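You operate a simulated robot arm through the tools that you are given. There is no shell and no other tool. Be economical: measure what you need, move in short steps, check, and stop when the job is done.

Carry out the task below with a simulated two-armed robot. There is one attempt and no reset: what you move stays moved.

## Task
Roll the white floor piece smooth, seat it in the teal ring and weight it.
Fine: orange weight on the floor piece; blue roller back on the plywood table. Set down upright: blue roller, orange weight. What is to be rubbed or washed off counts as gone when no trace of it is left.

Only the result counts: the job must be done as asked and must still hold three seconds after the hand-in. Knocking over, shifting, dropping, spilling or breaking anything else fails it.

## Robot
Two 6-joint arms with fingered hands on one trunk that stands fixed in place. Base frame: the origin is at the foot of the trunk, x ahead of it, y to its left, z up. Lengths are in m, angles in degrees, forces in N, time in s.
The left shoulder is at [0.02, 0.157, 0.829], the right one opposite. With the tool pointing down near the work surface each hand reaches from about 0.36 to 0.84 m from the base axis, measured 20 degrees to its own side. Payload 4.1 kg a hand.
The tool frame of a hand sits at the grasp point between the pads (the TCP): z along the fingers, y along the line on which they close. The tips reach 0.033 m beyond it. Largest opening 0.112 m; the body of the gripper starts 0.039 m behind the TCP. The gripper is a hand of 4 fingers: y runs from the thumb to the fingers, the wrist lies at [-0.016, -0.118, -0.2] in the tool frame, and closing takes about 1.5 s.
Orientation is that of the tool frame in the base frame, as a unit quaternion [x, y, z, w]. With the fingers straight down and the wrist toward the robot, the tool's x, y and z point along [0, 1, 0], [1, 0, 0] and [0, 0, -1] of the base frame.

## Interface
- The arms move only by the tool send_rows. It takes "left_targets", "right_targets" or both (then of equal length, played together; a hand with none holds still); each is a list of rows, each a list of 7 numbers: the shift along the tool's x, y, z in m, then the turn, a rotation vector about the tool's x, y, z in degrees, then the gripper command, from -1 (fully open) to 1 (shut), values between in proportion. In form: [[tx, ty, tz, rx, ry, rz, fingers], ...]. A call has 1 to 8 rows; each row shifts and turns the commanded pose from where the row before left it, along the tool's axes as they then stand. Each row takes 0.2 s and may step no farther than 0.05 m and 8.6 degrees from the row before; otherwise, or with a gripper value out of range, the whole call is refused. A pose out of reach is approached as far as the arm can. The call stops where the force on the tool passes 40 N (or 10 N more than at its start, if that is more) or the arm is blocked; 0.2 s more then pass. Each finger travels about 0.072 m/s and halts on what it meets, pressing with about 23 N; the grip force reading is that of the motor and also rises with nothing between the fingers. The clock runs only during rows and for 0.2 s after the last one: add rows that do not move to give the fingers time. The reply holds the time, the measured pose of the TCP, the force on the tool along the base axes, the opening and the grip force, in the units named above and with some noise, with the torque about the TCP (base axes, N m) and any sound that the robot's microphone picked up.
- Cameras (640 x 400 px; columns grow to the right, rows downward): "scene" is now at [0.0431, 0.0414, 1.469]; the picture's right is [0.50, -0.86, 0.00], its down [-0.48, -0.28, -0.83] and it looks along [0.72, 0.42, -0.55] (base axes); focal length 332 px, centre (320, 200). "left" rides on the left gripper at [-0.066, -0.089, -0.13] in its tool frame; the picture's right is [-0.79, -0.29, 0.54], its down [0.55, -0.71, 0.44] and it looks along [0.26, 0.64, 0.72] (tool axes); focal length 247 px, centre (320, 200). "right" rides on the right gripper at [0.066, -0.089, -0.13] in its tool frame; the picture's right is [-0.79, 0.29, -0.54], its down [-0.55, -0.71, 0.44] and it looks along [-0.26, 0.64, 0.72] (tool axes); focal length 247 px, centre (320, 200). There is no depth. A picture from a camera that has moved, and an enlarged one, comes with that camera's place and axes in the base frame and with its lens. The place of the scene camera against the robot may be out by one fixed shift of up to 0.012 m in any direction.
- grab_frame(camera): a new picture of that camera. No time passes.
- set_grasp(shape, hand): the hand has 4 fingers and takes this shape, open, in about a second: jaw (thumb against the fingers, like two jaws); tri (thumb and two fingers); tip (a fingertip pinch); poke (one finger out to press); point (the index stretched); flat (the hand flat); cup (the hand cupped); fist (a fist). The gripper value then closes the fingers along that shape, each until it touches; the sizes above hold for jaw. It gives what a move gives, with no picture.
- aim_head(pan, tilt): turns the head with the scene camera to pan (to the left, within 86 degrees either way) and tilt (down, from -29 to 69), counted from straight ahead of the robot. It gives what a move gives.
- enlarge(camera, box): a new picture of the part [left, top, right, bottom] of that camera's present view, enlarged. No time passes.
- job_done(): hands the job in; it is judged then, once.

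Work in short steps. Places have to be worked out from the pictures, the camera data and where the tool is seen: move nearer, look again, correct. Check each grasp and each placing, and mend what went wrong. You have 120 turns and 74 pictures in all, those below and enlarged ones among them. Open the grippers and draw the arms clear of the work before you hand the job in, unless the task says otherwise.

The tools are called after "Request:" as name(argument=value, ...) on one line, values as JSON. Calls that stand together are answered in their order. send_rows: Moves the arms, as the interface text tells. Its arguments: {"type":"object","properties":{"left_targets":{"type":"array","items":{"type":"array","items":{"type":"number"}}},"right_targets":{"type":"array","items":{"type":"array","items":{"type":"number"}}}},"required":[]} The other tools are called the same way: set_grasp (shape, hand) gives the hand a shape; aim_head (pan, tilt) turns the head that bears the scene camera; grab_frame (camera) takes a picture; enlarge (camera, box) takes an enlarged picture of a part of a camera's view; job_done () hands the job in.

At the start:

```text
time_s: 0.0
left_eef_pos: [0.4537, 0.4714, 1.0682]
left_tool_rot: [0.535, 0.845, 0.001, 0.0]
left_contact_force: [0.7, 0.7, 0.8]
left_torque: [-0.01, -0.01, 0.0]
left_width: 0.1116
left_grasp_force: 0.0
left_shape: jaw
right_eef_pos: [0.5037, -0.0001, 1.0602]
right_tool_rot: [0.535, 0.845, 0.0, 0.001]
right_contact_force: [-0.5, 1.1, -0.3]
right_torque: [0.01, -0.04, 0.03]
right_width: 0.1117
right_grasp_force: 0.0
right_shape: jaw
head pan, tilt: [30.2, 33.5]
```

scene: 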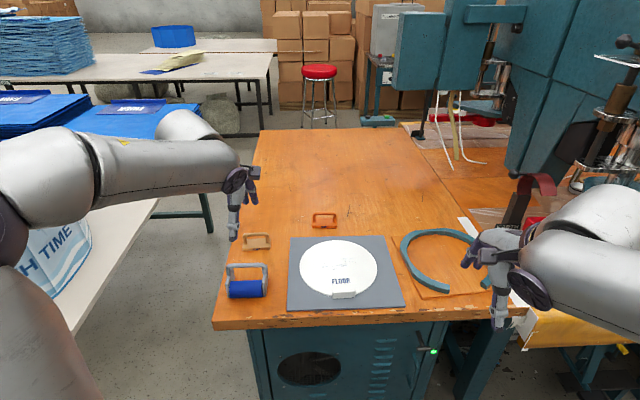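
right: 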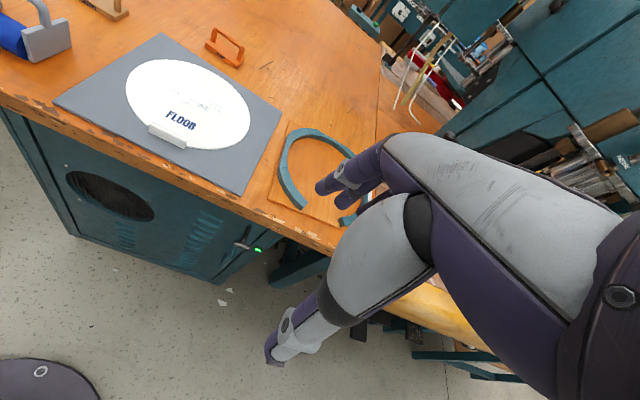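
left: 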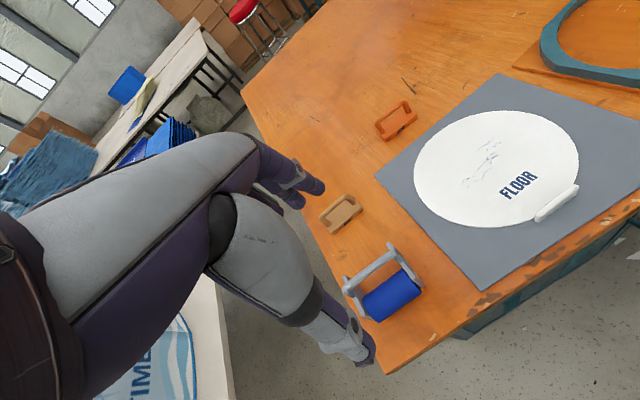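

I see the blue roller, white floor disc with a tab on a grey mat, teal ring and an orange weight. I look closer.

Request:
enlarge(camera="scene", box=[210, 200, 370, 330])

Request:
enlarge(camera="scene", box=[280, 210, 540, 330])

```text
3.08 times, centred on (290, 265) of scene
camera zoom: at [0.0431, 0.0414, 1.469], right [0.5, -0.86, 0.0], down [-0.48, -0.28, -0.83], along [0.72, 0.42, -0.55], focal length 1021 px, centre (412, 0)
```

zoom: 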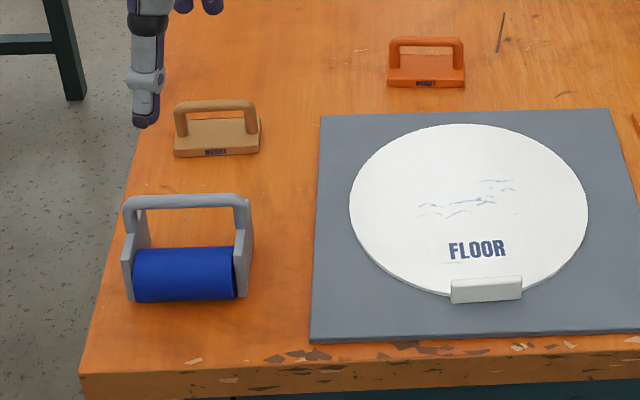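

```text
2.46 times, centred on (410, 270) of scene
camera zoom: at [0.0431, 0.0414, 1.469], right [0.5, -0.86, 0.0], down [-0.48, -0.28, -0.83], along [0.72, 0.42, -0.55], focal length 817 px, centre (98, 28)
```

zoom: 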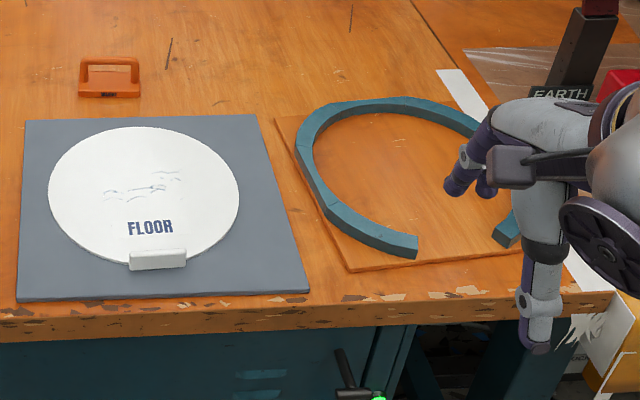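

Roller is near (0.46,0.51), its handle near (0.50,0.53,0.84). I move the left hand nearer above it and look again.

Request:
send_rows(left_targets=[[0.008, 0.013, 0.033, 0, 0, -2.4, -1], [0.008, 0.013, 0.033, 0, 0, -2.4, -1], [0.008, 0.014, 0.033, 0, 0, 0, -1], [0, 0, 0, 0, 0, 0, -1]])

Request:
grab_frame(camera="left")

Request:
grab_frame(camera="scene")

```text
time_s: 1.0
left_eef_pos: [0.4776, 0.5116, 0.9692]
left_tool_rot: [0.499, 0.867, 0.0, 0.001]
left_contact_force: [0.2, 1.0, -0.3]
left_torque: [0.0, 0.0, -0.03]
left_width: 0.1116
left_grasp_force: 0.1
left_shape: jaw
right_eef_pos: [0.5037, -0.0005, 1.0604]
right_tool_rot: [0.535, 0.845, 0.0, 0.0]
right_contact_force: [0.1, 0.8, 0.5]
right_torque: [-0.02, 0.02, -0.01]
right_width: 0.1118
right_grasp_force: 0.0
right_shape: jaw
head pan, tilt: [30.2, 33.5]
```

```text
68 pictures are left
camera left: at [0.4322, 0.4087, 1.0994], right [0.15, -0.83, -0.54], down [-0.89, 0.12, -0.44], along [0.43, 0.55, -0.72], focal length 247 px, centre (320, 200)
```

left: 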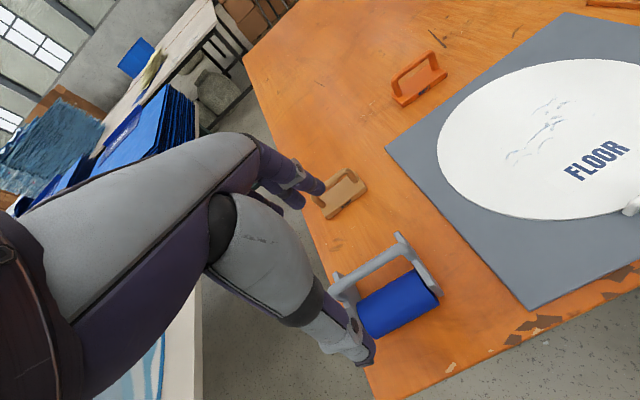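

```text
67 pictures are left
```

scene: 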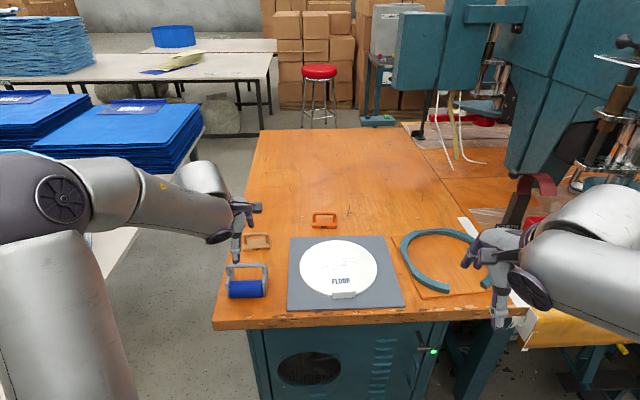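

Handle bar judged at about (0.495,0.527,0.84), with the roller body in front of it. I move above it with fingers half closed and look.

Request:
send_rows(left_targets=[[0.0046, 0.0228, 0.025, 0, 0, 0, 0], [0, 0, 0.025, 0, 0, 0, 0], [0, 0, 0.02, 0, 0, 0, 0], [0, 0, 0, 0, 0, 0, 0]])

Request:
grab_frame(camera="left")

Request:
enlarge(camera="scene", box=[200, 190, 300, 310])

```text
time_s: 2.0
left_eef_pos: [0.4949, 0.5275, 0.9002]
left_tool_rot: [0.499, 0.867, 0.0, 0.0]
left_contact_force: [-0.6, -0.5, -1.0]
left_torque: [-0.01, -0.01, 0.02]
left_width: 0.0566
left_grasp_force: 0.0
left_shape: jaw
right_eef_pos: [0.503, 0.0004, 1.0605]
right_tool_rot: [0.535, 0.845, 0.001, 0.0]
right_contact_force: [-0.6, 0.6, 0.5]
right_torque: [-0.01, 0.02, -0.03]
right_width: 0.1117
right_grasp_force: 0.0
right_shape: jaw
head pan, tilt: [30.2, 33.5]
```

```text
66 pictures are left
camera left: at [0.4496, 0.4249, 1.0307], right [0.15, -0.83, -0.54], down [-0.89, 0.12, -0.44], along [0.43, 0.55, -0.72], focal length 247 px, centre (320, 200)
```

left: 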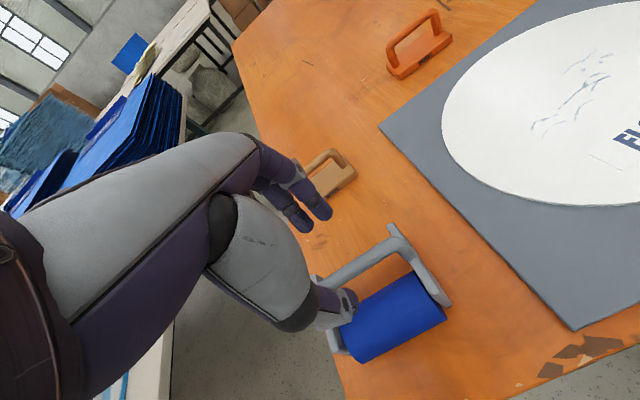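

```text
3.33 times, centred on (250, 250) of scene
camera zoom: at [0.0431, 0.0413, 1.469], right [0.5, -0.86, 0.0], down [-0.48, -0.28, -0.83], along [0.72, 0.42, -0.55], focal length 1106 px, centre (553, 33)
```

zoom: 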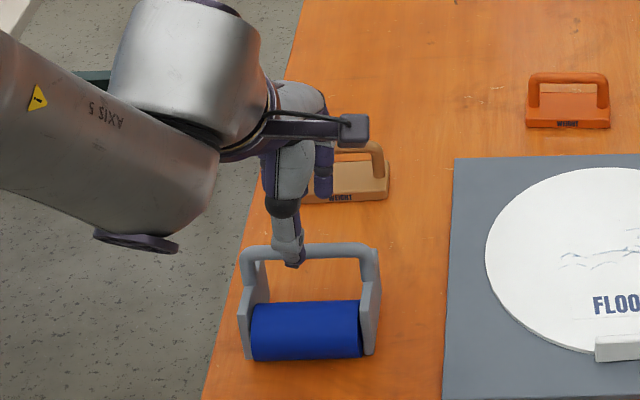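

The bar lies under the hand; the grip is a bit left of its middle. I shift slightly, descend to 0.85 and close.

Request:
send_rows(left_targets=[[-0.008, 0, 0.02, 0, 0, 0, 0], [0, 0, 0.015, 0, 0, 0, 0], [0, 0, 0.013, 0, 0, 0, 0], [0, 0, 0, 0, 0, 0, 0]])

Request:
grab_frame(camera="left")

Request:
enlarge(camera="scene", box=[200, 190, 300, 310])

```text
time_s: 3.0
left_eef_pos: [0.4977, 0.5205, 0.8537]
left_tool_rot: [0.499, 0.867, 0.001, -0.001]
left_contact_force: [-0.5, 0.2, 0.4]
left_torque: [0.0, 0.01, -0.02]
left_width: 0.0566
left_grasp_force: 0.1
left_shape: jaw
right_eef_pos: [0.5025, -0.0003, 1.0602]
right_tool_rot: [0.534, 0.846, 0.0, 0.0]
right_contact_force: [0.5, -0.6, 0.2]
right_torque: [-0.01, -0.03, 0.02]
right_width: 0.1115
right_grasp_force: 0.1
right_shape: jaw
head pan, tilt: [30.2, 33.5]
```

```text
64 pictures are left
camera left: at [0.453, 0.4184, 0.9835], right [0.15, -0.83, -0.54], down [-0.89, 0.12, -0.44], along [0.43, 0.55, -0.72], focal length 247 px, centre (320, 200)
```

left: 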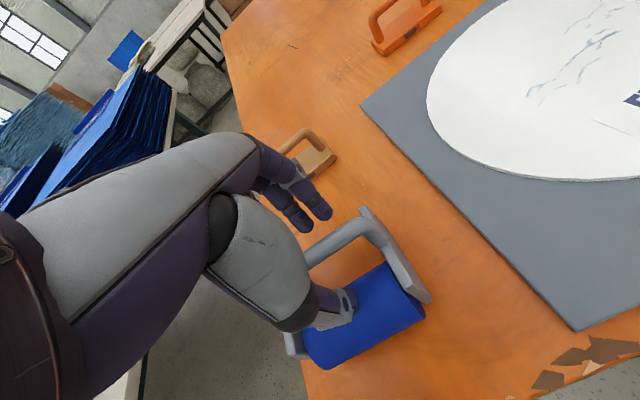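

```text
3.33 times, centred on (250, 250) of scene
camera zoom: at [0.0431, 0.0414, 1.469], right [0.5, -0.86, 0.0], down [-0.48, -0.28, -0.83], along [0.72, 0.42, -0.55], focal length 1106 px, centre (553, 33)
```

zoom: 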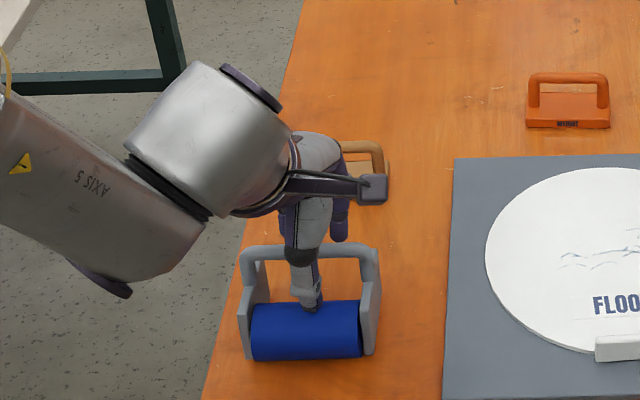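

The bar sits between thumb and fingers. I close.

Request:
send_rows(left_targets=[[0, 0, 0, 0, 0, 0, 0.5], [0, 0, 0, 0, 0, 0, 1], [0, 0, 0, 0, 0, 0, 1], [0, 0, 0, 0, 0, 0, 1], [0, 0, 0, 0, 0, 0, 1]])

Request:
grab_frame(camera="left")

```text
time_s: 4.2
left_eef_pos: [0.4979, 0.5207, 0.853]
left_tool_rot: [0.499, 0.866, 0.0, 0.0]
left_contact_force: [-0.9, -0.9, 0.2]
left_torque: [0.0, 0.02, 0.0]
left_width: 0.0
left_grasp_force: 23.0
left_shape: jaw
right_eef_pos: [0.5033, 0.0002, 1.0603]
right_tool_rot: [0.534, 0.845, 0.0, 0.0]
right_contact_force: [-0.4, -0.2, -0.1]
right_torque: [0.0, -0.04, -0.02]
right_width: 0.1118
right_grasp_force: 0.1
right_shape: jaw
head pan, tilt: [30.2, 33.5]
```

```text
62 pictures are left
camera left: at [0.453, 0.4183, 0.9837], right [0.15, -0.83, -0.54], down [-0.89, 0.12, -0.44], along [0.43, 0.55, -0.72], focal length 247 px, centre (320, 200)
```

left: 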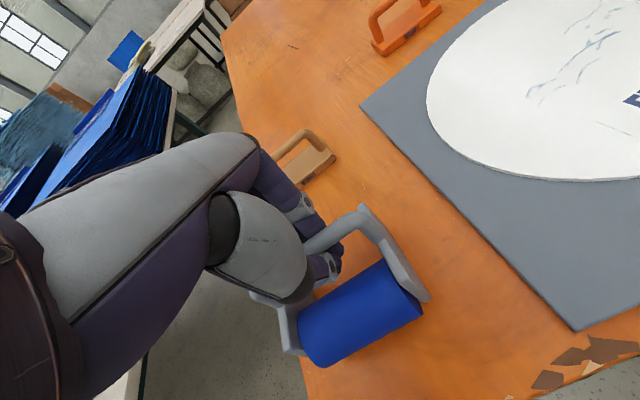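

The opening reads 0, so the bar may not be held. I look close.

Request:
enlarge(camera="left", box=[230, 170, 450, 370])

Request:
enlarge(camera="scene", box=[220, 220, 280, 310])

```text
2.00 times, centred on (340, 270) of left
camera zoom: at [0.453, 0.4183, 0.9837], right [0.15, -0.83, -0.54], down [-0.89, 0.12, -0.44], along [0.43, 0.55, -0.72], focal length 494 px, centre (280, 60)
```

zoom: 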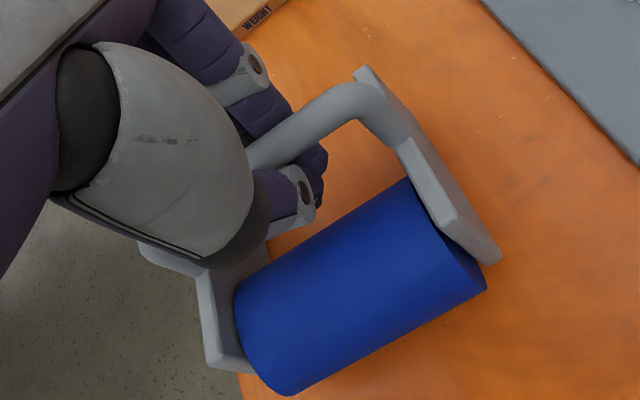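

```text
4.44 times, centred on (250, 265) of scene
camera zoom: at [0.043, 0.0414, 1.469], right [0.5, -0.86, 0.0], down [-0.48, -0.28, -0.83], along [0.72, 0.42, -0.55], focal length 1475 px, centre (631, -89)
```

zoom: 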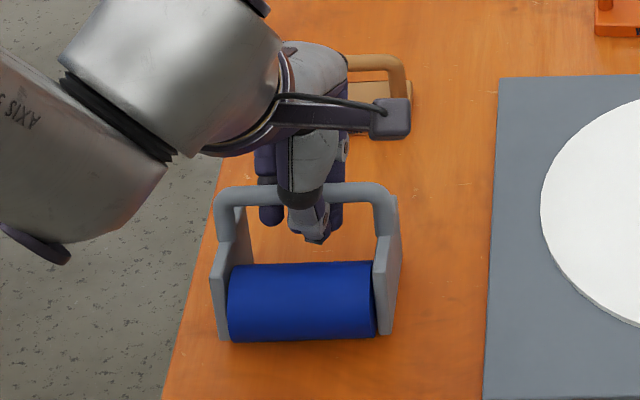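

The fingers have closed beneath the bar, which is caged but not pinched. I open, raise 2 cm and close again.

Request:
send_rows(left_targets=[[0, 0, 0, 0, 0, 0, 0], [0, 0, 0, 0, 0, 0, 0], [0, 0, 0, 0, 0, 0, 0], [0, 0, -0.02, 0, 0, 0, 0], [0, 0, 0, 0, 0, 0, 0.5], [0, 0, 0, 0, 0, 0, 1], [0, 0, 0, 0, 0, 0, 1], [0, 0, 0, 0, 0, 0, 1]])

Request:
enlarge(camera="left", box=[230, 170, 450, 370])

```text
time_s: 6.0
left_eef_pos: [0.497, 0.5205, 0.8719]
left_tool_rot: [0.499, 0.867, 0.001, 0.0]
left_contact_force: [-0.7, -0.2, 0.3]
left_torque: [0.02, 0.0, 0.01]
left_width: 0.0047
left_grasp_force: 22.9
left_shape: jaw
right_eef_pos: [0.503, 0.0002, 1.0609]
right_tool_rot: [0.535, 0.845, -0.001, 0.0]
right_contact_force: [-0.3, -0.7, -0.6]
right_torque: [-0.02, 0.0, 0.0]
right_width: 0.1115
right_grasp_force: 0.2
right_shape: jaw
head pan, tilt: [30.2, 33.5]
```

```text
2.00 times, centred on (340, 270) of left
camera zoom: at [0.4536, 0.4185, 1.0025], right [0.15, -0.83, -0.54], down [-0.89, 0.12, -0.44], along [0.43, 0.55, -0.72], focal length 494 px, centre (280, 60)
```

zoom: 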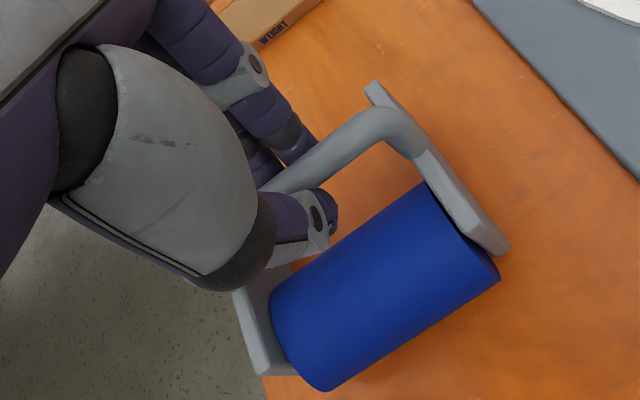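

Width 0.005 with the bar apparently between thumb and fingers. I lift 2 cm to test.

Request:
send_rows(left_targets=[[0, 0, 0, 0, 0, 0, 1], [0, 0, -0.01, 0, 0, 0, 1], [0, 0, -0.01, 0, 0, 0, 1], [0, 0, 0, 0, 0, 0, 1]])

Request:
enlarge(camera="scene", box=[220, 220, 280, 310])

```text
time_s: 7.0
left_eef_pos: [0.4989, 0.521, 0.892]
left_tool_rot: [0.498, 0.867, 0.0, 0.0]
left_contact_force: [0.1, -0.4, -2.4]
left_torque: [-0.01, -0.06, -0.02]
left_width: 0.0048
left_grasp_force: 23.1
left_shape: jaw
right_eef_pos: [0.5025, 0.0006, 1.0608]
right_tool_rot: [0.535, 0.845, 0.0, 0.0]
right_contact_force: [0.6, -0.2, -0.3]
right_torque: [0.0, -0.02, 0.01]
right_width: 0.1117
right_grasp_force: 0.0
right_shape: jaw
head pan, tilt: [30.2, 33.5]
```

```text
4.44 times, centred on (250, 265) of scene
camera zoom: at [0.0432, 0.0415, 1.4689], right [0.5, -0.86, 0.0], down [-0.48, -0.28, -0.83], along [0.72, 0.42, -0.55], focal length 1475 px, centre (631, -89)
```

zoom: 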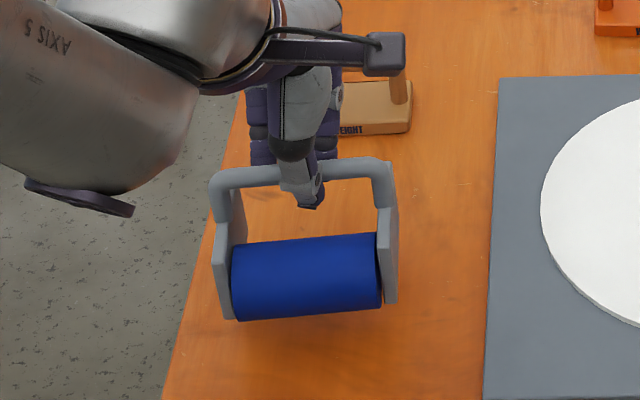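

The roller is held (about 2.4 N). I lift it clear and carry it over the disc's wrinkles.

Request:
send_rows(left_targets=[[0, 0, -0.02, 0, 0, 0, 1], [0, 0, -0.03, 0, 0, 0, 1], [-0.03, 0.005, 0, 0, 0, 0, 1], [-0.04, 0.01, 0, 0, 0, 0, 1], [-0.04, 0.01, 0, 0, 0, 0, 1], [-0.04, 0.01, 0, 0, 0, 0, 1], [-0.04, 0.01, 0, 0, 0, 0, 1], [-0.03, 0, 0, 0, 0, 0, 1]])

Request:
grab_frame(camera="scene")

Request:
grab_frame(camera="left")

```text
time_s: 8.8
left_eef_pos: [0.6503, 0.3538, 0.9424]
left_tool_rot: [0.499, 0.867, 0.0, 0.0]
left_contact_force: [-0.4, -0.4, -2.4]
left_torque: [0.0, -0.07, -0.02]
left_width: 0.0048
left_grasp_force: 23.2
left_shape: jaw
right_eef_pos: [0.5023, 0.0002, 1.0605]
right_tool_rot: [0.534, 0.845, 0.001, 0.0]
right_contact_force: [0.4, 0.1, 0.2]
right_torque: [-0.03, 0.0, -0.03]
right_width: 0.1117
right_grasp_force: 0.1
right_shape: jaw
head pan, tilt: [30.2, 33.5]
```

```text
57 pictures are left
```

scene: 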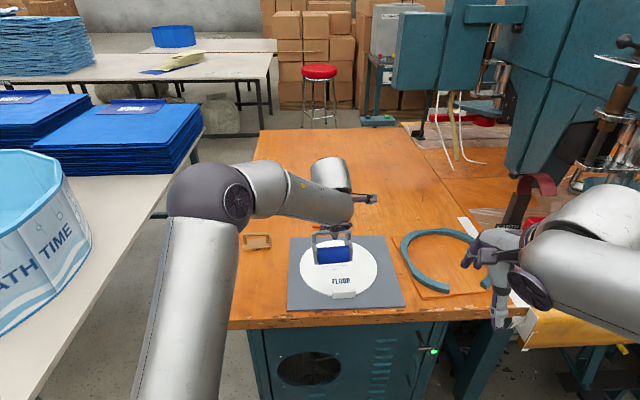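

```text
56 pictures are left
camera left: at [0.6055, 0.2509, 1.0728], right [0.15, -0.83, -0.54], down [-0.89, 0.12, -0.44], along [0.43, 0.55, -0.72], focal length 247 px, centre (320, 200)
```

left: 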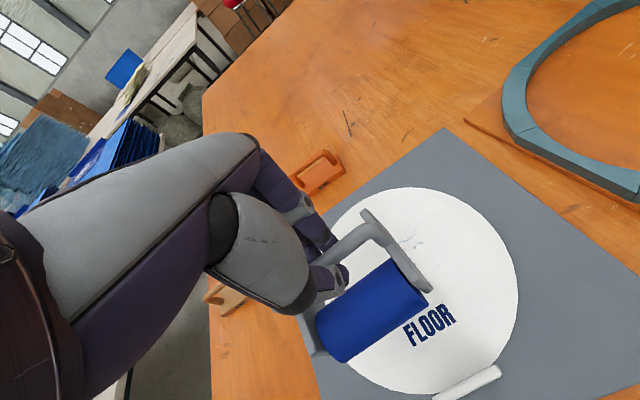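

Roller hangs above the left half of the wrinkles. I descend in small steps to find contact.

Request:
send_rows(left_targets=[[0, 0, 0.02, 0, 0, 0, 1], [0, 0, 0.012, 0, 0, 0, 1], [0, 0, 0.005, 0, 0, 0, 1], [0, 0, 0.005, 0, 0, 0, 1], [0, 0, 0, 0, 0, 0, 1]])

Request:
enlarge(camera="scene", box=[280, 210, 400, 310])

```text
time_s: 10.0
left_eef_pos: [0.6497, 0.3543, 0.8986]
left_tool_rot: [0.498, 0.867, -0.001, 0.0]
left_contact_force: [0.6, -0.6, -2.7]
left_torque: [0.04, -0.07, 0.02]
left_width: 0.0048
left_grasp_force: 23.2
left_shape: jaw
right_eef_pos: [0.5028, -0.0004, 1.0602]
right_tool_rot: [0.534, 0.845, 0.0, 0.0]
right_contact_force: [0.2, -0.3, -0.1]
right_torque: [0.02, -0.01, 0.02]
right_width: 0.1115
right_grasp_force: 0.1
right_shape: jaw
head pan, tilt: [30.2, 33.5]
```

```text
4.00 times, centred on (340, 260) of scene
camera zoom: at [0.0431, 0.0414, 1.4689], right [0.5, -0.86, 0.0], down [-0.48, -0.28, -0.83], along [0.72, 0.42, -0.55], focal length 1327 px, centre (240, -40)
```

zoom: 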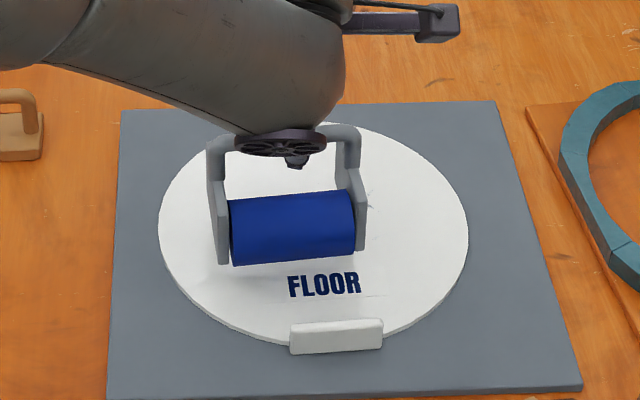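

No contact yet. I continue down by 4 mm steps.

Request:
send_rows(left_targets=[[0, 0, 0.004, 0, 0, 0, 1], [0, 0, 0.004, 0, 0, 0, 1], [0, 0, 0.002, 0, 0, 0, 1], [0, 0, 0, 0, 0, 0, 1]])

```text
time_s: 11.0
left_eef_pos: [0.6498, 0.3532, 0.8886]
left_tool_rot: [0.498, 0.867, 0.0, 0.0]
left_contact_force: [-0.4, 0.7, -2.5]
left_torque: [0.02, -0.06, 0.0]
left_width: 0.005
left_grasp_force: 22.6
left_shape: jaw
right_eef_pos: [0.5028, -0.0, 1.0602]
right_tool_rot: [0.534, 0.846, -0.001, 0.0]
right_contact_force: [-0.3, 0.1, 0.6]
right_torque: [0.02, 0.0, 0.01]
right_width: 0.1118
right_grasp_force: 0.0
right_shape: jaw
head pan, tilt: [30.2, 33.5]
```

Still free; a few millimetres more.

Request:
send_rows(left_targets=[[0, 0, 0.003, 0, 0, 0, 1], [0, 0, 0.003, 0, 0, 0, 1], [0, 0, 0, 0, 0, 0, 1]])

```text
time_s: 11.8
left_eef_pos: [0.6498, 0.3543, 0.8832]
left_tool_rot: [0.498, 0.867, 0.001, 0.0]
left_contact_force: [2.9, 0.5, 3.4]
left_torque: [0.0, -0.05, -0.03]
left_width: 0.005
left_grasp_force: 23.2
left_shape: jaw
right_eef_pos: [0.5037, 0.0004, 1.0604]
right_tool_rot: [0.534, 0.846, 0.0, 0.0]
right_contact_force: [0.2, -0.3, 0.0]
right_torque: [0.05, 0.01, -0.02]
right_width: 0.1119
right_grasp_force: 0.0
right_shape: jaw
head pan, tilt: [30.2, 33.5]
```

Contact with about 6 N. I press 1 mm more and roll forward and back along the tool y axis.

Request:
send_rows(left_targets=[[0, 0.01, 0.001, 0, 0, 0, 1], [0, 0.015, 0, 0, 0, 0, 1], [0, 0.015, 0, 0, 0, 0, 1], [0, 0.015, 0, 0, 0, 0, 1], [0, 0.015, 0, 0, 0, 0, 1], [0, 0.015, 0, 0, 0, 0, 1], [0, 0.01, 0, 0, 0, 0, 1], [0, 0, 0, 0, 0, 0, 1]])

Request:
enlarge(camera="scene", box=[280, 210, 400, 310])

```text
time_s: 13.6
left_eef_pos: [0.7312, 0.4002, 0.8822]
left_tool_rot: [0.498, 0.867, 0.0, 0.0]
left_contact_force: [-1.3, -0.7, -0.7]
left_torque: [-0.02, -0.03, 0.01]
left_width: 0.0061
left_grasp_force: 22.4
left_shape: jaw
right_eef_pos: [0.5034, 0.0012, 1.0601]
right_tool_rot: [0.534, 0.845, 0.001, -0.001]
right_contact_force: [-1.3, -0.7, -0.2]
right_torque: [-0.02, 0.0, -0.03]
right_width: 0.1118
right_grasp_force: 0.0
right_shape: jaw
head pan, tilt: [30.2, 33.5]
```

```text
4.00 times, centred on (340, 260) of scene
camera zoom: at [0.0431, 0.0414, 1.469], right [0.5, -0.86, 0.0], down [-0.48, -0.28, -0.83], along [0.72, 0.42, -0.55], focal length 1327 px, centre (240, -40)
```

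zoom: 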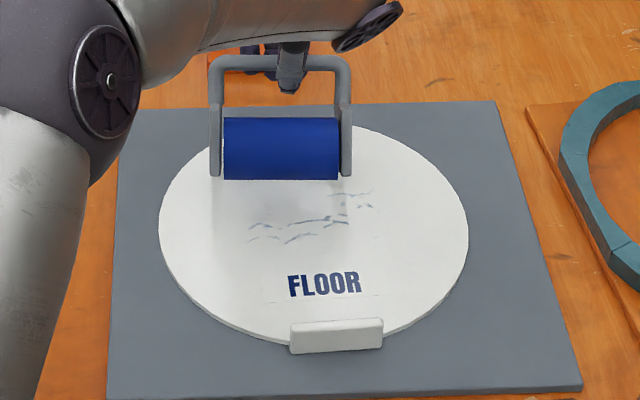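

The roller is level now, but only about 2 N presses and the wrinkles remain. I press more and roll back.

Request:
send_rows(left_targets=[[0, 0, 0.003, 0, 0, 0, 1], [0, -0.0, 0.002, 0, 0, 0, 1], [0, -0.015, 0, 0, 0, 0, 1], [0, -0.015, 0, 0, 0, 0, 1], [0, -0.015, 0, 0, 0, 0, 1], [0, -0.015, 0, 0, 0, 0, 1], [0, -0.015, 0, 0, 0, 0, 1], [0, -0.015, 0, 0, 0, 0, 1]])

Request:
enlarge(camera="scene", box=[280, 210, 400, 310])

```text
time_s: 15.4
left_eef_pos: [0.6517, 0.3547, 0.8755]
left_tool_rot: [0.498, 0.867, 0.0, 0.0]
left_contact_force: [-0.6, 0.4, -2.7]
left_torque: [0.03, -0.09, -0.01]
left_width: 0.0041
left_grasp_force: 22.8
left_shape: jaw
right_eef_pos: [0.5035, 0.0003, 1.0615]
right_tool_rot: [0.534, 0.846, 0.0, 0.0]
right_contact_force: [-1.0, 0.0, -0.2]
right_torque: [0.01, 0.01, 0.0]
right_width: 0.1117
right_grasp_force: 0.1
right_shape: jaw
head pan, tilt: [30.2, 33.5]
```

```text
4.00 times, centred on (340, 260) of scene
camera zoom: at [0.0433, 0.0415, 1.4689], right [0.5, -0.86, 0.0], down [-0.48, -0.28, -0.83], along [0.72, 0.42, -0.55], focal length 1327 px, centre (240, -40)
```

zoom: 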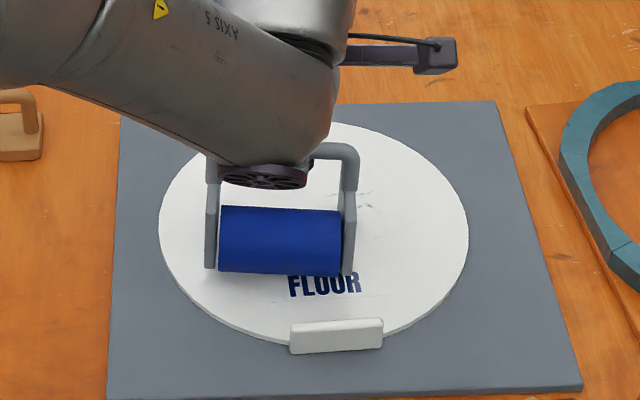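

The handle pivots in the grip because the roller hangs ahead of the bar, so the pressure is lost. I lift and tilt the hand about 30° to bring the roller straight under the bar.

Request:
send_rows(left_targets=[[0, 0, -0.03, 0, 0, 0, 1], [0, 0, -0.02, -7.5, 0, 0, 1], [0, 0, 0, -7.5, 0, 0, 1], [0, 0, 0, -7.5, 0, 0, 1], [0, 0, 0, -7.5, 0, 0, 1], [0, 0, 0, 0, 0, 0, 1]])

Request:
grab_frame(camera="left")

Request:
enlarge(camera="scene", box=[280, 210, 400, 310])

```text
time_s: 16.8
left_eef_pos: [0.6526, 0.3561, 0.9287]
left_tool_rot: [0.482, 0.837, 0.225, 0.13]
left_contact_force: [0.3, -0.6, -2.1]
left_torque: [-0.02, -0.01, 0.02]
left_width: 0.0042
left_grasp_force: 23.3
left_shape: jaw
right_eef_pos: [0.5033, 0.0004, 1.0602]
right_tool_rot: [0.534, 0.845, 0.0, 0.0]
right_contact_force: [0.2, 0.2, 0.1]
right_torque: [0.01, 0.0, -0.01]
right_width: 0.1117
right_grasp_force: 0.0
right_shape: jaw
head pan, tilt: [30.2, 33.5]
```

```text
52 pictures are left
camera left: at [0.5625, 0.2263, 0.996], right [0.42, -0.67, -0.61], down [-0.62, 0.28, -0.73], along [0.66, 0.68, -0.3], focal length 247 px, centre (320, 200)
```

left: 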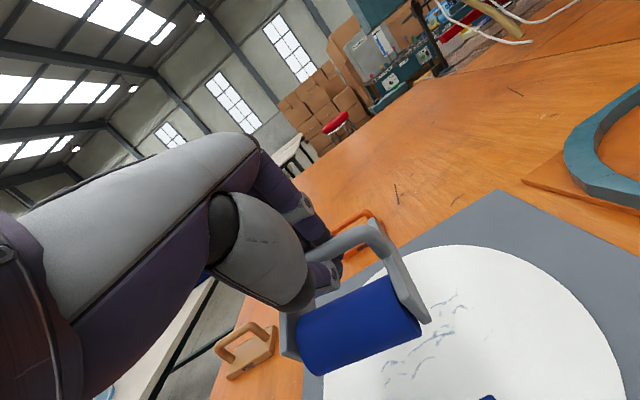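

```text
4.00 times, centred on (340, 260) of scene
camera zoom: at [0.0431, 0.0414, 1.469], right [0.5, -0.86, 0.0], down [-0.48, -0.28, -0.83], along [0.72, 0.42, -0.55], focal length 1327 px, centre (240, -40)
```

zoom: 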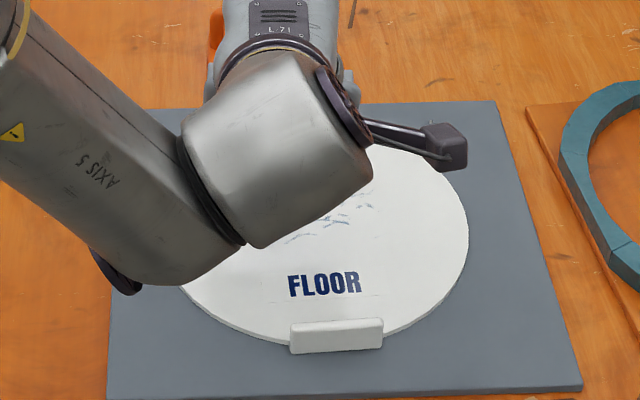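

The roller now hangs nearly under the bar. I back up 4 cm and lower toward the disc.

Request:
send_rows(left_targets=[[0, -0.039, -0.0225, 0, 0, 0, 1], [0, -0.01, 0.0173, 0, 0, 0, 1], [0, -0.0025, 0.0043, 0, 0, 0, 1], [0, -0.0025, 0.0043, 0, 0, 0, 1], [0, 0, 0, 0, 0, 0, 1]])

Request:
grab_frame(camera="left")

```text
time_s: 18.0
left_eef_pos: [0.6158, 0.3336, 0.8967]
left_tool_rot: [0.482, 0.837, 0.224, 0.129]
left_contact_force: [-0.5, 0.0, -1.9]
left_torque: [-0.02, -0.02, 0.0]
left_width: 0.0043
left_grasp_force: 23.1
left_shape: jaw
right_eef_pos: [0.504, -0.0005, 1.061]
right_tool_rot: [0.534, 0.845, 0.001, 0.0]
right_contact_force: [0.3, 0.7, 0.3]
right_torque: [0.01, 0.01, 0.02]
right_width: 0.1117
right_grasp_force: 0.0
right_shape: jaw
head pan, tilt: [30.2, 33.5]
```

```text
50 pictures are left
camera left: at [0.5243, 0.2045, 0.9661], right [0.42, -0.67, -0.61], down [-0.62, 0.28, -0.73], along [0.66, 0.68, -0.3], focal length 247 px, centre (320, 200)
```

left: 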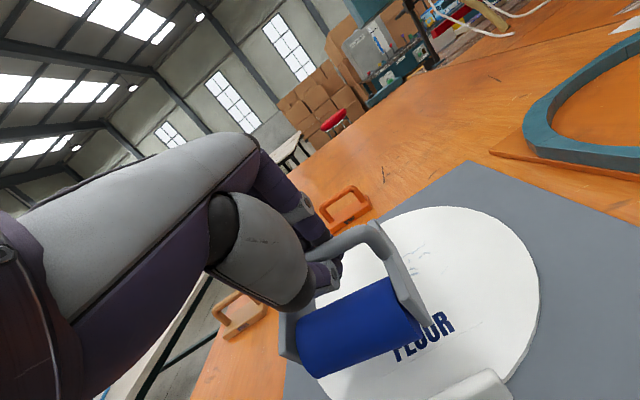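

Roller is over the FLOOR text, left side. I lower in 3 mm steps until contact.

Request:
send_rows(left_targets=[[0, -0.0015, 0.0026, 0, 0, 0, 1], [0, -0.0015, 0.0026, 0, 0, 0, 1], [0, -0.0015, 0.0026, 0, 0, 0, 1], [0, 0, 0, 0, 0, 0, 1]])

```text
time_s: 19.0
left_eef_pos: [0.6153, 0.3321, 0.8883]
left_tool_rot: [0.482, 0.837, 0.224, 0.128]
left_contact_force: [0.3, 1.1, -2.5]
left_torque: [-0.05, -0.05, 0.01]
left_width: 0.004
left_grasp_force: 22.9
left_shape: jaw
right_eef_pos: [0.5017, 0.0007, 1.0613]
right_tool_rot: [0.535, 0.845, 0.001, 0.0]
right_contact_force: [-0.8, 0.3, -0.5]
right_torque: [-0.03, 0.01, -0.02]
right_width: 0.1117
right_grasp_force: 0.0
right_shape: jaw
head pan, tilt: [30.2, 33.5]
```

Request:
send_rows(left_targets=[[0, -0.0015, 0.0026, 0, 0, 0, 1], [0, -0.0015, 0.0026, 0, 0, 0, 1], [0, 0, 0, 0, 0, 0, 1]])

```text
time_s: 19.8
left_eef_pos: [0.6152, 0.3341, 0.8833]
left_tool_rot: [0.481, 0.837, 0.226, 0.129]
left_contact_force: [0.1, 1.1, 1.5]
left_torque: [0.0, -0.03, 0.01]
left_width: 0.0042
left_grasp_force: 23.2
left_shape: jaw
right_eef_pos: [0.5032, 0.0007, 1.0609]
right_tool_rot: [0.535, 0.845, 0.0, 0.0]
right_contact_force: [0.2, 0.0, 0.6]
right_torque: [0.0, 0.02, -0.01]
right_width: 0.1113
right_grasp_force: 0.1
right_shape: jaw
head pan, tilt: [30.2, 33.5]
```

Contact. I press about 3 mm more and read the force.

Request:
send_rows(left_targets=[[0, -0.001, 0.0017, 0, 0, 0, 1], [0, -0.0005, 0.00085, 0, 0, 0, 1], [0, 0, 0, 0, 0, 0, 1]])

```text
time_s: 20.6
left_eef_pos: [0.6148, 0.3328, 0.8798]
left_tool_rot: [0.48, 0.838, 0.226, 0.129]
left_contact_force: [0.3, 5.9, 14.4]
left_torque: [-0.03, -0.04, 0.04]
left_width: 0.0046
left_grasp_force: 23.2
left_shape: jaw
right_eef_pos: [0.5036, -0.0005, 1.0601]
right_tool_rot: [0.535, 0.845, 0.0, 0.0]
right_contact_force: [0.4, 0.2, -0.2]
right_torque: [0.02, 0.01, 0.02]
right_width: 0.1118
right_grasp_force: 0.0
right_shape: jaw
head pan, tilt: [30.2, 33.5]
```

Now a firm ~17 N presses. I roll forward about 11 cm.

Request:
send_rows(left_targets=[[0, 0.013, 0.0075, 0, 0, 0, 1], [0, 0.013, 0.0075, 0, 0, 0, 1], [0, 0.013, 0.0075, 0, 0, 0, 1], [0, 0.013, 0.0075, 0, 0, 0, 1]])

Request:
enlarge(camera="scene", box=[280, 210, 400, 310])

```text
time_s: 21.6
left_eef_pos: [0.6666, 0.3632, 0.8787]
left_tool_rot: [0.482, 0.837, 0.224, 0.129]
left_contact_force: [0.0, 0.5, -1.2]
left_torque: [-0.09, -0.02, -0.01]
left_width: 0.0047
left_grasp_force: 23.0
left_shape: jaw
right_eef_pos: [0.5031, -0.0008, 1.0609]
right_tool_rot: [0.535, 0.845, 0.0, 0.0]
right_contact_force: [-0.1, 0.7, 0.2]
right_torque: [-0.01, -0.01, 0.0]
right_width: 0.1115
right_grasp_force: 0.2
right_shape: jaw
head pan, tilt: [30.2, 33.5]
```

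```text
4.00 times, centred on (340, 260) of scene
camera zoom: at [0.0431, 0.0413, 1.469], right [0.5, -0.86, 0.0], down [-0.48, -0.28, -0.83], along [0.72, 0.42, -0.55], focal length 1327 px, centre (240, -40)
```

zoom: 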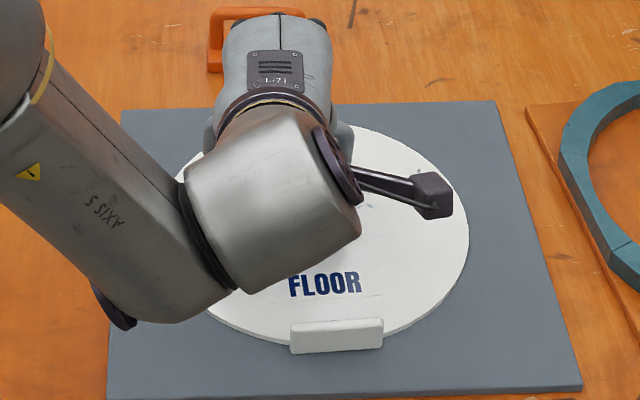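

The roller trails as it moves and the pressure drops. I check the surface with the left camera.

Request:
grab_frame(camera="left")

```text
48 pictures are left
camera left: at [0.5749, 0.2347, 0.9474], right [0.42, -0.68, -0.61], down [-0.62, 0.28, -0.73], along [0.66, 0.68, -0.3], focal length 247 px, centre (320, 200)
```

left: 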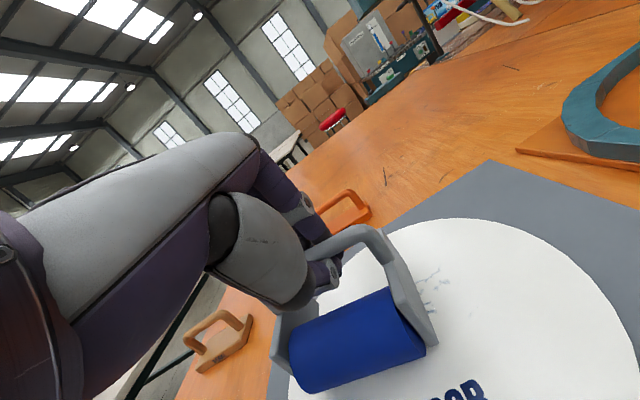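

I lift a little and back the hand away to see whether the wrinkles changed.

Request:
send_rows(left_targets=[[0, -0.015, 0.026, 0, 0, 0, 1], [0, 0.015, -0.026, 0, 0, 0, 1], [0, 0.02, -0.035, 0, 0, 0, 1], [0, 0.04, 0.0, 0, 0, 0, 1], [0, 0.04, 0, 0, 0, 0, 1]])

Request:
enlarge(camera="scene", box=[280, 210, 400, 310])

```text
time_s: 22.8
left_eef_pos: [0.7246, 0.3951, 0.9599]
left_tool_rot: [0.481, 0.838, 0.224, 0.128]
left_contact_force: [-0.5, -0.1, -2.0]
left_torque: [-0.03, -0.01, -0.01]
left_width: 0.0032
left_grasp_force: 22.9
left_shape: jaw
right_eef_pos: [0.5028, 0.0003, 1.0606]
right_tool_rot: [0.535, 0.845, 0.0, 0.0]
right_contact_force: [-0.4, -0.5, -0.2]
right_torque: [-0.03, 0.03, 0.01]
right_width: 0.1114
right_grasp_force: 0.0
right_shape: jaw
head pan, tilt: [30.2, 33.5]
```

```text
4.00 times, centred on (340, 260) of scene
camera zoom: at [0.043, 0.0414, 1.469], right [0.5, -0.86, 0.0], down [-0.48, -0.28, -0.83], along [0.72, 0.42, -0.55], focal length 1327 px, centre (240, -40)
```

zoom: 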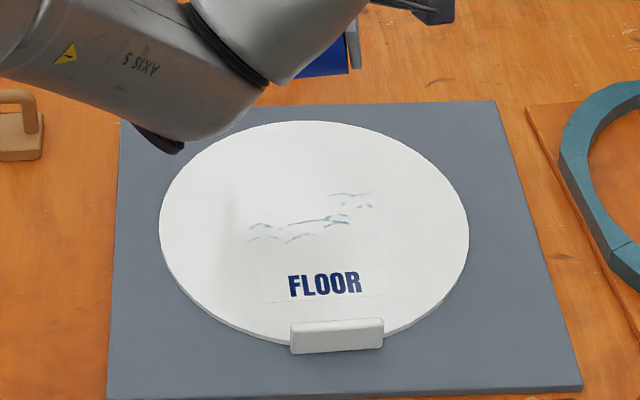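

No change, and the 0.003 width shows the bar is caged loosely above the pads. I'll straighten the hand, set the roller down standing on the disc, and regrasp it higher with the pads on the bar.

Request:
send_rows(left_targets=[[0, -0.02, -0.01, 7.5, 0, 0, 1], [0, -0.01, -0.01, 7.5, 0, 0, 1], [0, -0.01, 0, 7.5, 0, 0, 1], [0, 0, 0, 7.5, 0, 0, 1], [0, 0, 0, 0, 0, 0, 1]])

Request:
grab_frame(camera="left")

Request:
enlarge(camera="scene", box=[280, 210, 400, 310])

```text
time_s: 24.0
left_eef_pos: [0.6856, 0.3727, 0.9614]
left_tool_rot: [0.499, 0.867, 0.0, 0.0]
left_contact_force: [0.4, -0.1, -2.2]
left_torque: [0.02, -0.08, 0.03]
left_width: 0.0032
left_grasp_force: 22.7
left_shape: jaw
right_eef_pos: [0.5044, 0.0006, 1.0614]
right_tool_rot: [0.534, 0.845, 0.0, 0.0]
right_contact_force: [-0.6, 0.8, 0.8]
right_torque: [0.01, 0.02, 0.0]
right_width: 0.1115
right_grasp_force: 0.1
right_shape: jaw
head pan, tilt: [30.2, 33.5]
```

```text
46 pictures are left
camera left: at [0.6416, 0.2708, 1.0919], right [0.15, -0.83, -0.54], down [-0.89, 0.12, -0.44], along [0.43, 0.55, -0.72], focal length 247 px, centre (320, 200)
```

left: 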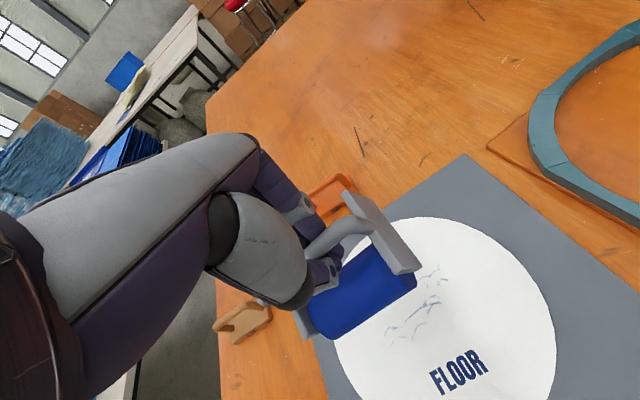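

```text
4.00 times, centred on (340, 260) of scene
camera zoom: at [0.0431, 0.0414, 1.469], right [0.5, -0.86, 0.0], down [-0.48, -0.28, -0.83], along [0.72, 0.42, -0.55], focal length 1327 px, centre (240, -40)
```

zoom: 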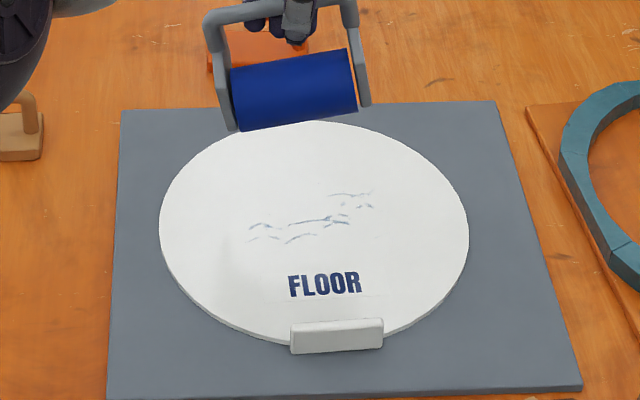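

The roller hangs close to upright. I move it over the disc centre and lower gently.

Request:
send_rows(left_targets=[[0, -0.025, 0.02, 0, 0, 0, 1], [0, 0, 0.02, 0, 0, 0, 1], [0, 0, 0.015, 0, 0, 0, 1], [0, 0, 0.01, 0, 0, 0, 1], [0, 0, 0, 0, 0, 0, 1]])

Request:
enlarge(camera="scene", box=[280, 210, 400, 310])

```text
time_s: 25.2
left_eef_pos: [0.6648, 0.3627, 0.8978]
left_tool_rot: [0.498, 0.867, 0.0, -0.001]
left_contact_force: [0.4, 0.0, -2.1]
left_torque: [-0.01, -0.03, -0.04]
left_width: 0.003
left_grasp_force: 23.2
left_shape: jaw
right_eef_pos: [0.5051, 0.0006, 1.0591]
right_tool_rot: [0.534, 0.846, 0.0, 0.0]
right_contact_force: [-0.5, 0.0, 0.3]
right_torque: [0.01, -0.02, 0.0]
right_width: 0.1113
right_grasp_force: 0.1
right_shape: jaw
head pan, tilt: [30.2, 33.5]
```

```text
4.00 times, centred on (340, 260) of scene
camera zoom: at [0.0431, 0.0414, 1.469], right [0.5, -0.86, 0.0], down [-0.48, -0.28, -0.83], along [0.72, 0.42, -0.55], focal length 1327 px, centre (240, -40)
```

zoom: 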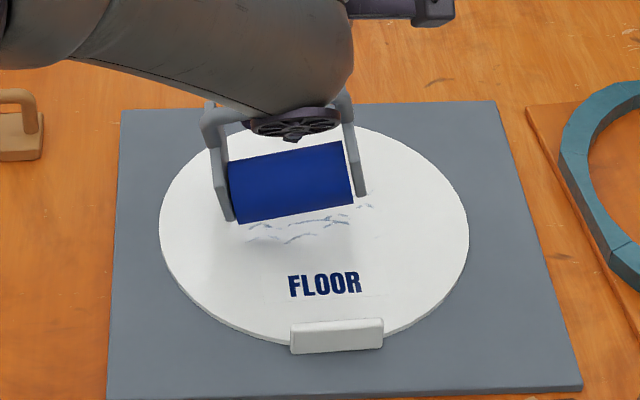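

I lower on in small steps to contact.

Request:
send_rows(left_targets=[[0, 0, 0.005, 0, 0, 0, 1], [0, 0, 0.004, 0, 0, 0, 1], [0, 0, 0.003, 0, 0, 0, 1], [0, 0, 0.002, 0, 0, 0, 1], [0, 0, 0, 0, 0, 0, 1]])

Request:
enlarge(camera="scene", box=[280, 210, 400, 310])

```text
time_s: 26.4
left_eef_pos: [0.666, 0.3626, 0.8815]
left_tool_rot: [0.499, 0.867, 0.0, 0.0]
left_contact_force: [-0.4, -0.6, -2.4]
left_torque: [-0.02, -0.03, 0.03]
left_width: 0.003
left_grasp_force: 22.8
left_shape: jaw
right_eef_pos: [0.5026, 0.0007, 1.061]
right_tool_rot: [0.534, 0.846, 0.0, -0.001]
right_contact_force: [0.4, 0.1, -0.2]
right_torque: [0.02, 0.03, 0.02]
right_width: 0.1115
right_grasp_force: 0.0
right_shape: jaw
head pan, tilt: [30.2, 33.5]
```

```text
4.00 times, centred on (340, 260) of scene
camera zoom: at [0.0431, 0.0414, 1.469], right [0.5, -0.86, 0.0], down [-0.48, -0.28, -0.83], along [0.72, 0.42, -0.55], focal length 1327 px, centre (240, -40)
```

zoom: 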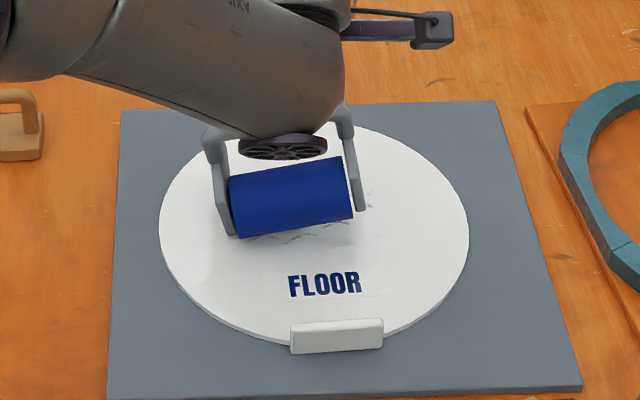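

Request:
send_rows(left_targets=[[0, 0, 0.003, 0, 0, 0, 1], [0, 0, 0.003, 0, 0, 0, 1], [0, 0, 0.003, 0, 0, 0, 1], [0, 0, 0, 0, 0, 0, 1]])

Request:
enlarge(camera="scene", box=[280, 210, 400, 310])

```text
time_s: 27.4
left_eef_pos: [0.6659, 0.3629, 0.8732]
left_tool_rot: [0.498, 0.867, 0.0, 0.0]
left_contact_force: [-0.1, -0.7, 0.1]
left_torque: [-0.01, -0.01, 0.04]
left_width: 0.0033
left_grasp_force: 22.6
left_shape: jaw
right_eef_pos: [0.5035, -0.0004, 1.0598]
right_tool_rot: [0.535, 0.845, 0.0, 0.0]
right_contact_force: [0.3, 0.1, 0.4]
right_torque: [0.02, 0.0, 0.0]
right_width: 0.1116
right_grasp_force: 0.1
right_shape: jaw
head pan, tilt: [30.2, 33.5]
```

```text
4.00 times, centred on (340, 260) of scene
camera zoom: at [0.0431, 0.0414, 1.469], right [0.5, -0.86, 0.0], down [-0.48, -0.28, -0.83], along [0.72, 0.42, -0.55], focal length 1327 px, centre (240, -40)
```

zoom: 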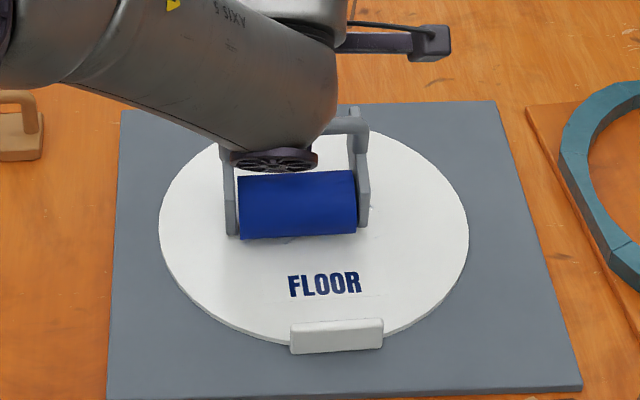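

Level and resting on the disc. I open to half and see how it stands.

Request:
send_rows(left_targets=[[0, 0, 0, 0, 0, 0, 0.6], [0, 0, 0, 0, 0, 0, 0.2], [0, 0, 0, 0, 0, 0, 0], [0, 0, 0, 0, 0, 0, 0], [0, 0, 0, 0, 0, 0, 0]])

Request:
grab_frame(camera="left")

Request:
enlarge(camera="scene", box=[280, 210, 400, 310])

```text
time_s: 28.6
left_eef_pos: [0.665, 0.3634, 0.8721]
left_tool_rot: [0.498, 0.867, 0.001, 0.0]
left_contact_force: [-0.7, 0.1, -0.4]
left_torque: [0.01, 0.02, 0.0]
left_width: 0.0554
left_grasp_force: 0.1
left_shape: jaw
right_eef_pos: [0.5035, -0.0007, 1.0596]
right_tool_rot: [0.534, 0.845, 0.0, 0.0]
right_contact_force: [-0.1, 0.9, 1.1]
right_torque: [-0.02, 0.04, 0.02]
right_width: 0.1116
right_grasp_force: 0.0
right_shape: jaw
head pan, tilt: [30.2, 33.5]
```

```text
41 pictures are left
camera left: at [0.6206, 0.2606, 1.0032], right [0.15, -0.83, -0.54], down [-0.89, 0.12, -0.44], along [0.43, 0.55, -0.72], focal length 247 px, centre (320, 200)
```

left: 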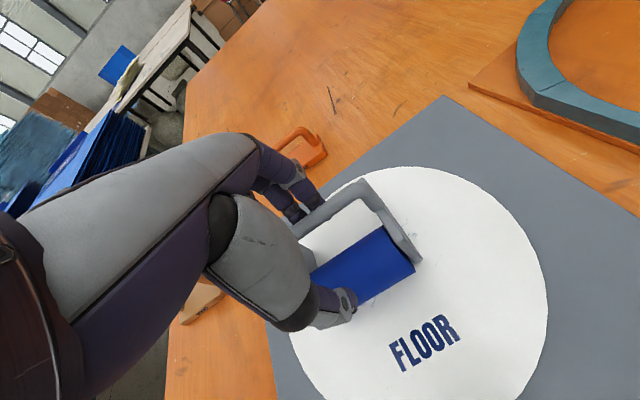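

```text
4.00 times, centred on (340, 260) of scene
camera zoom: at [0.0431, 0.0414, 1.469], right [0.5, -0.86, 0.0], down [-0.48, -0.28, -0.83], along [0.72, 0.42, -0.55], focal length 1327 px, centre (240, -40)
```

zoom: 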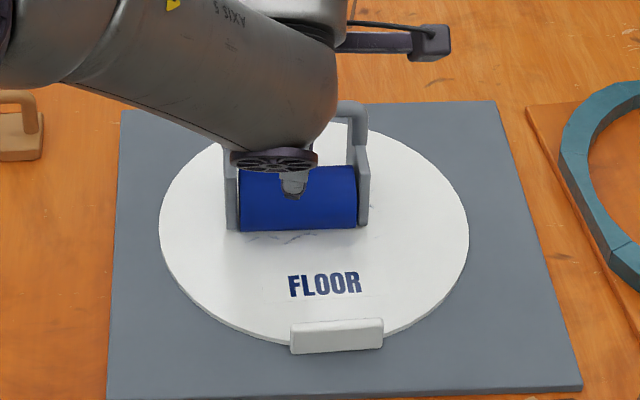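

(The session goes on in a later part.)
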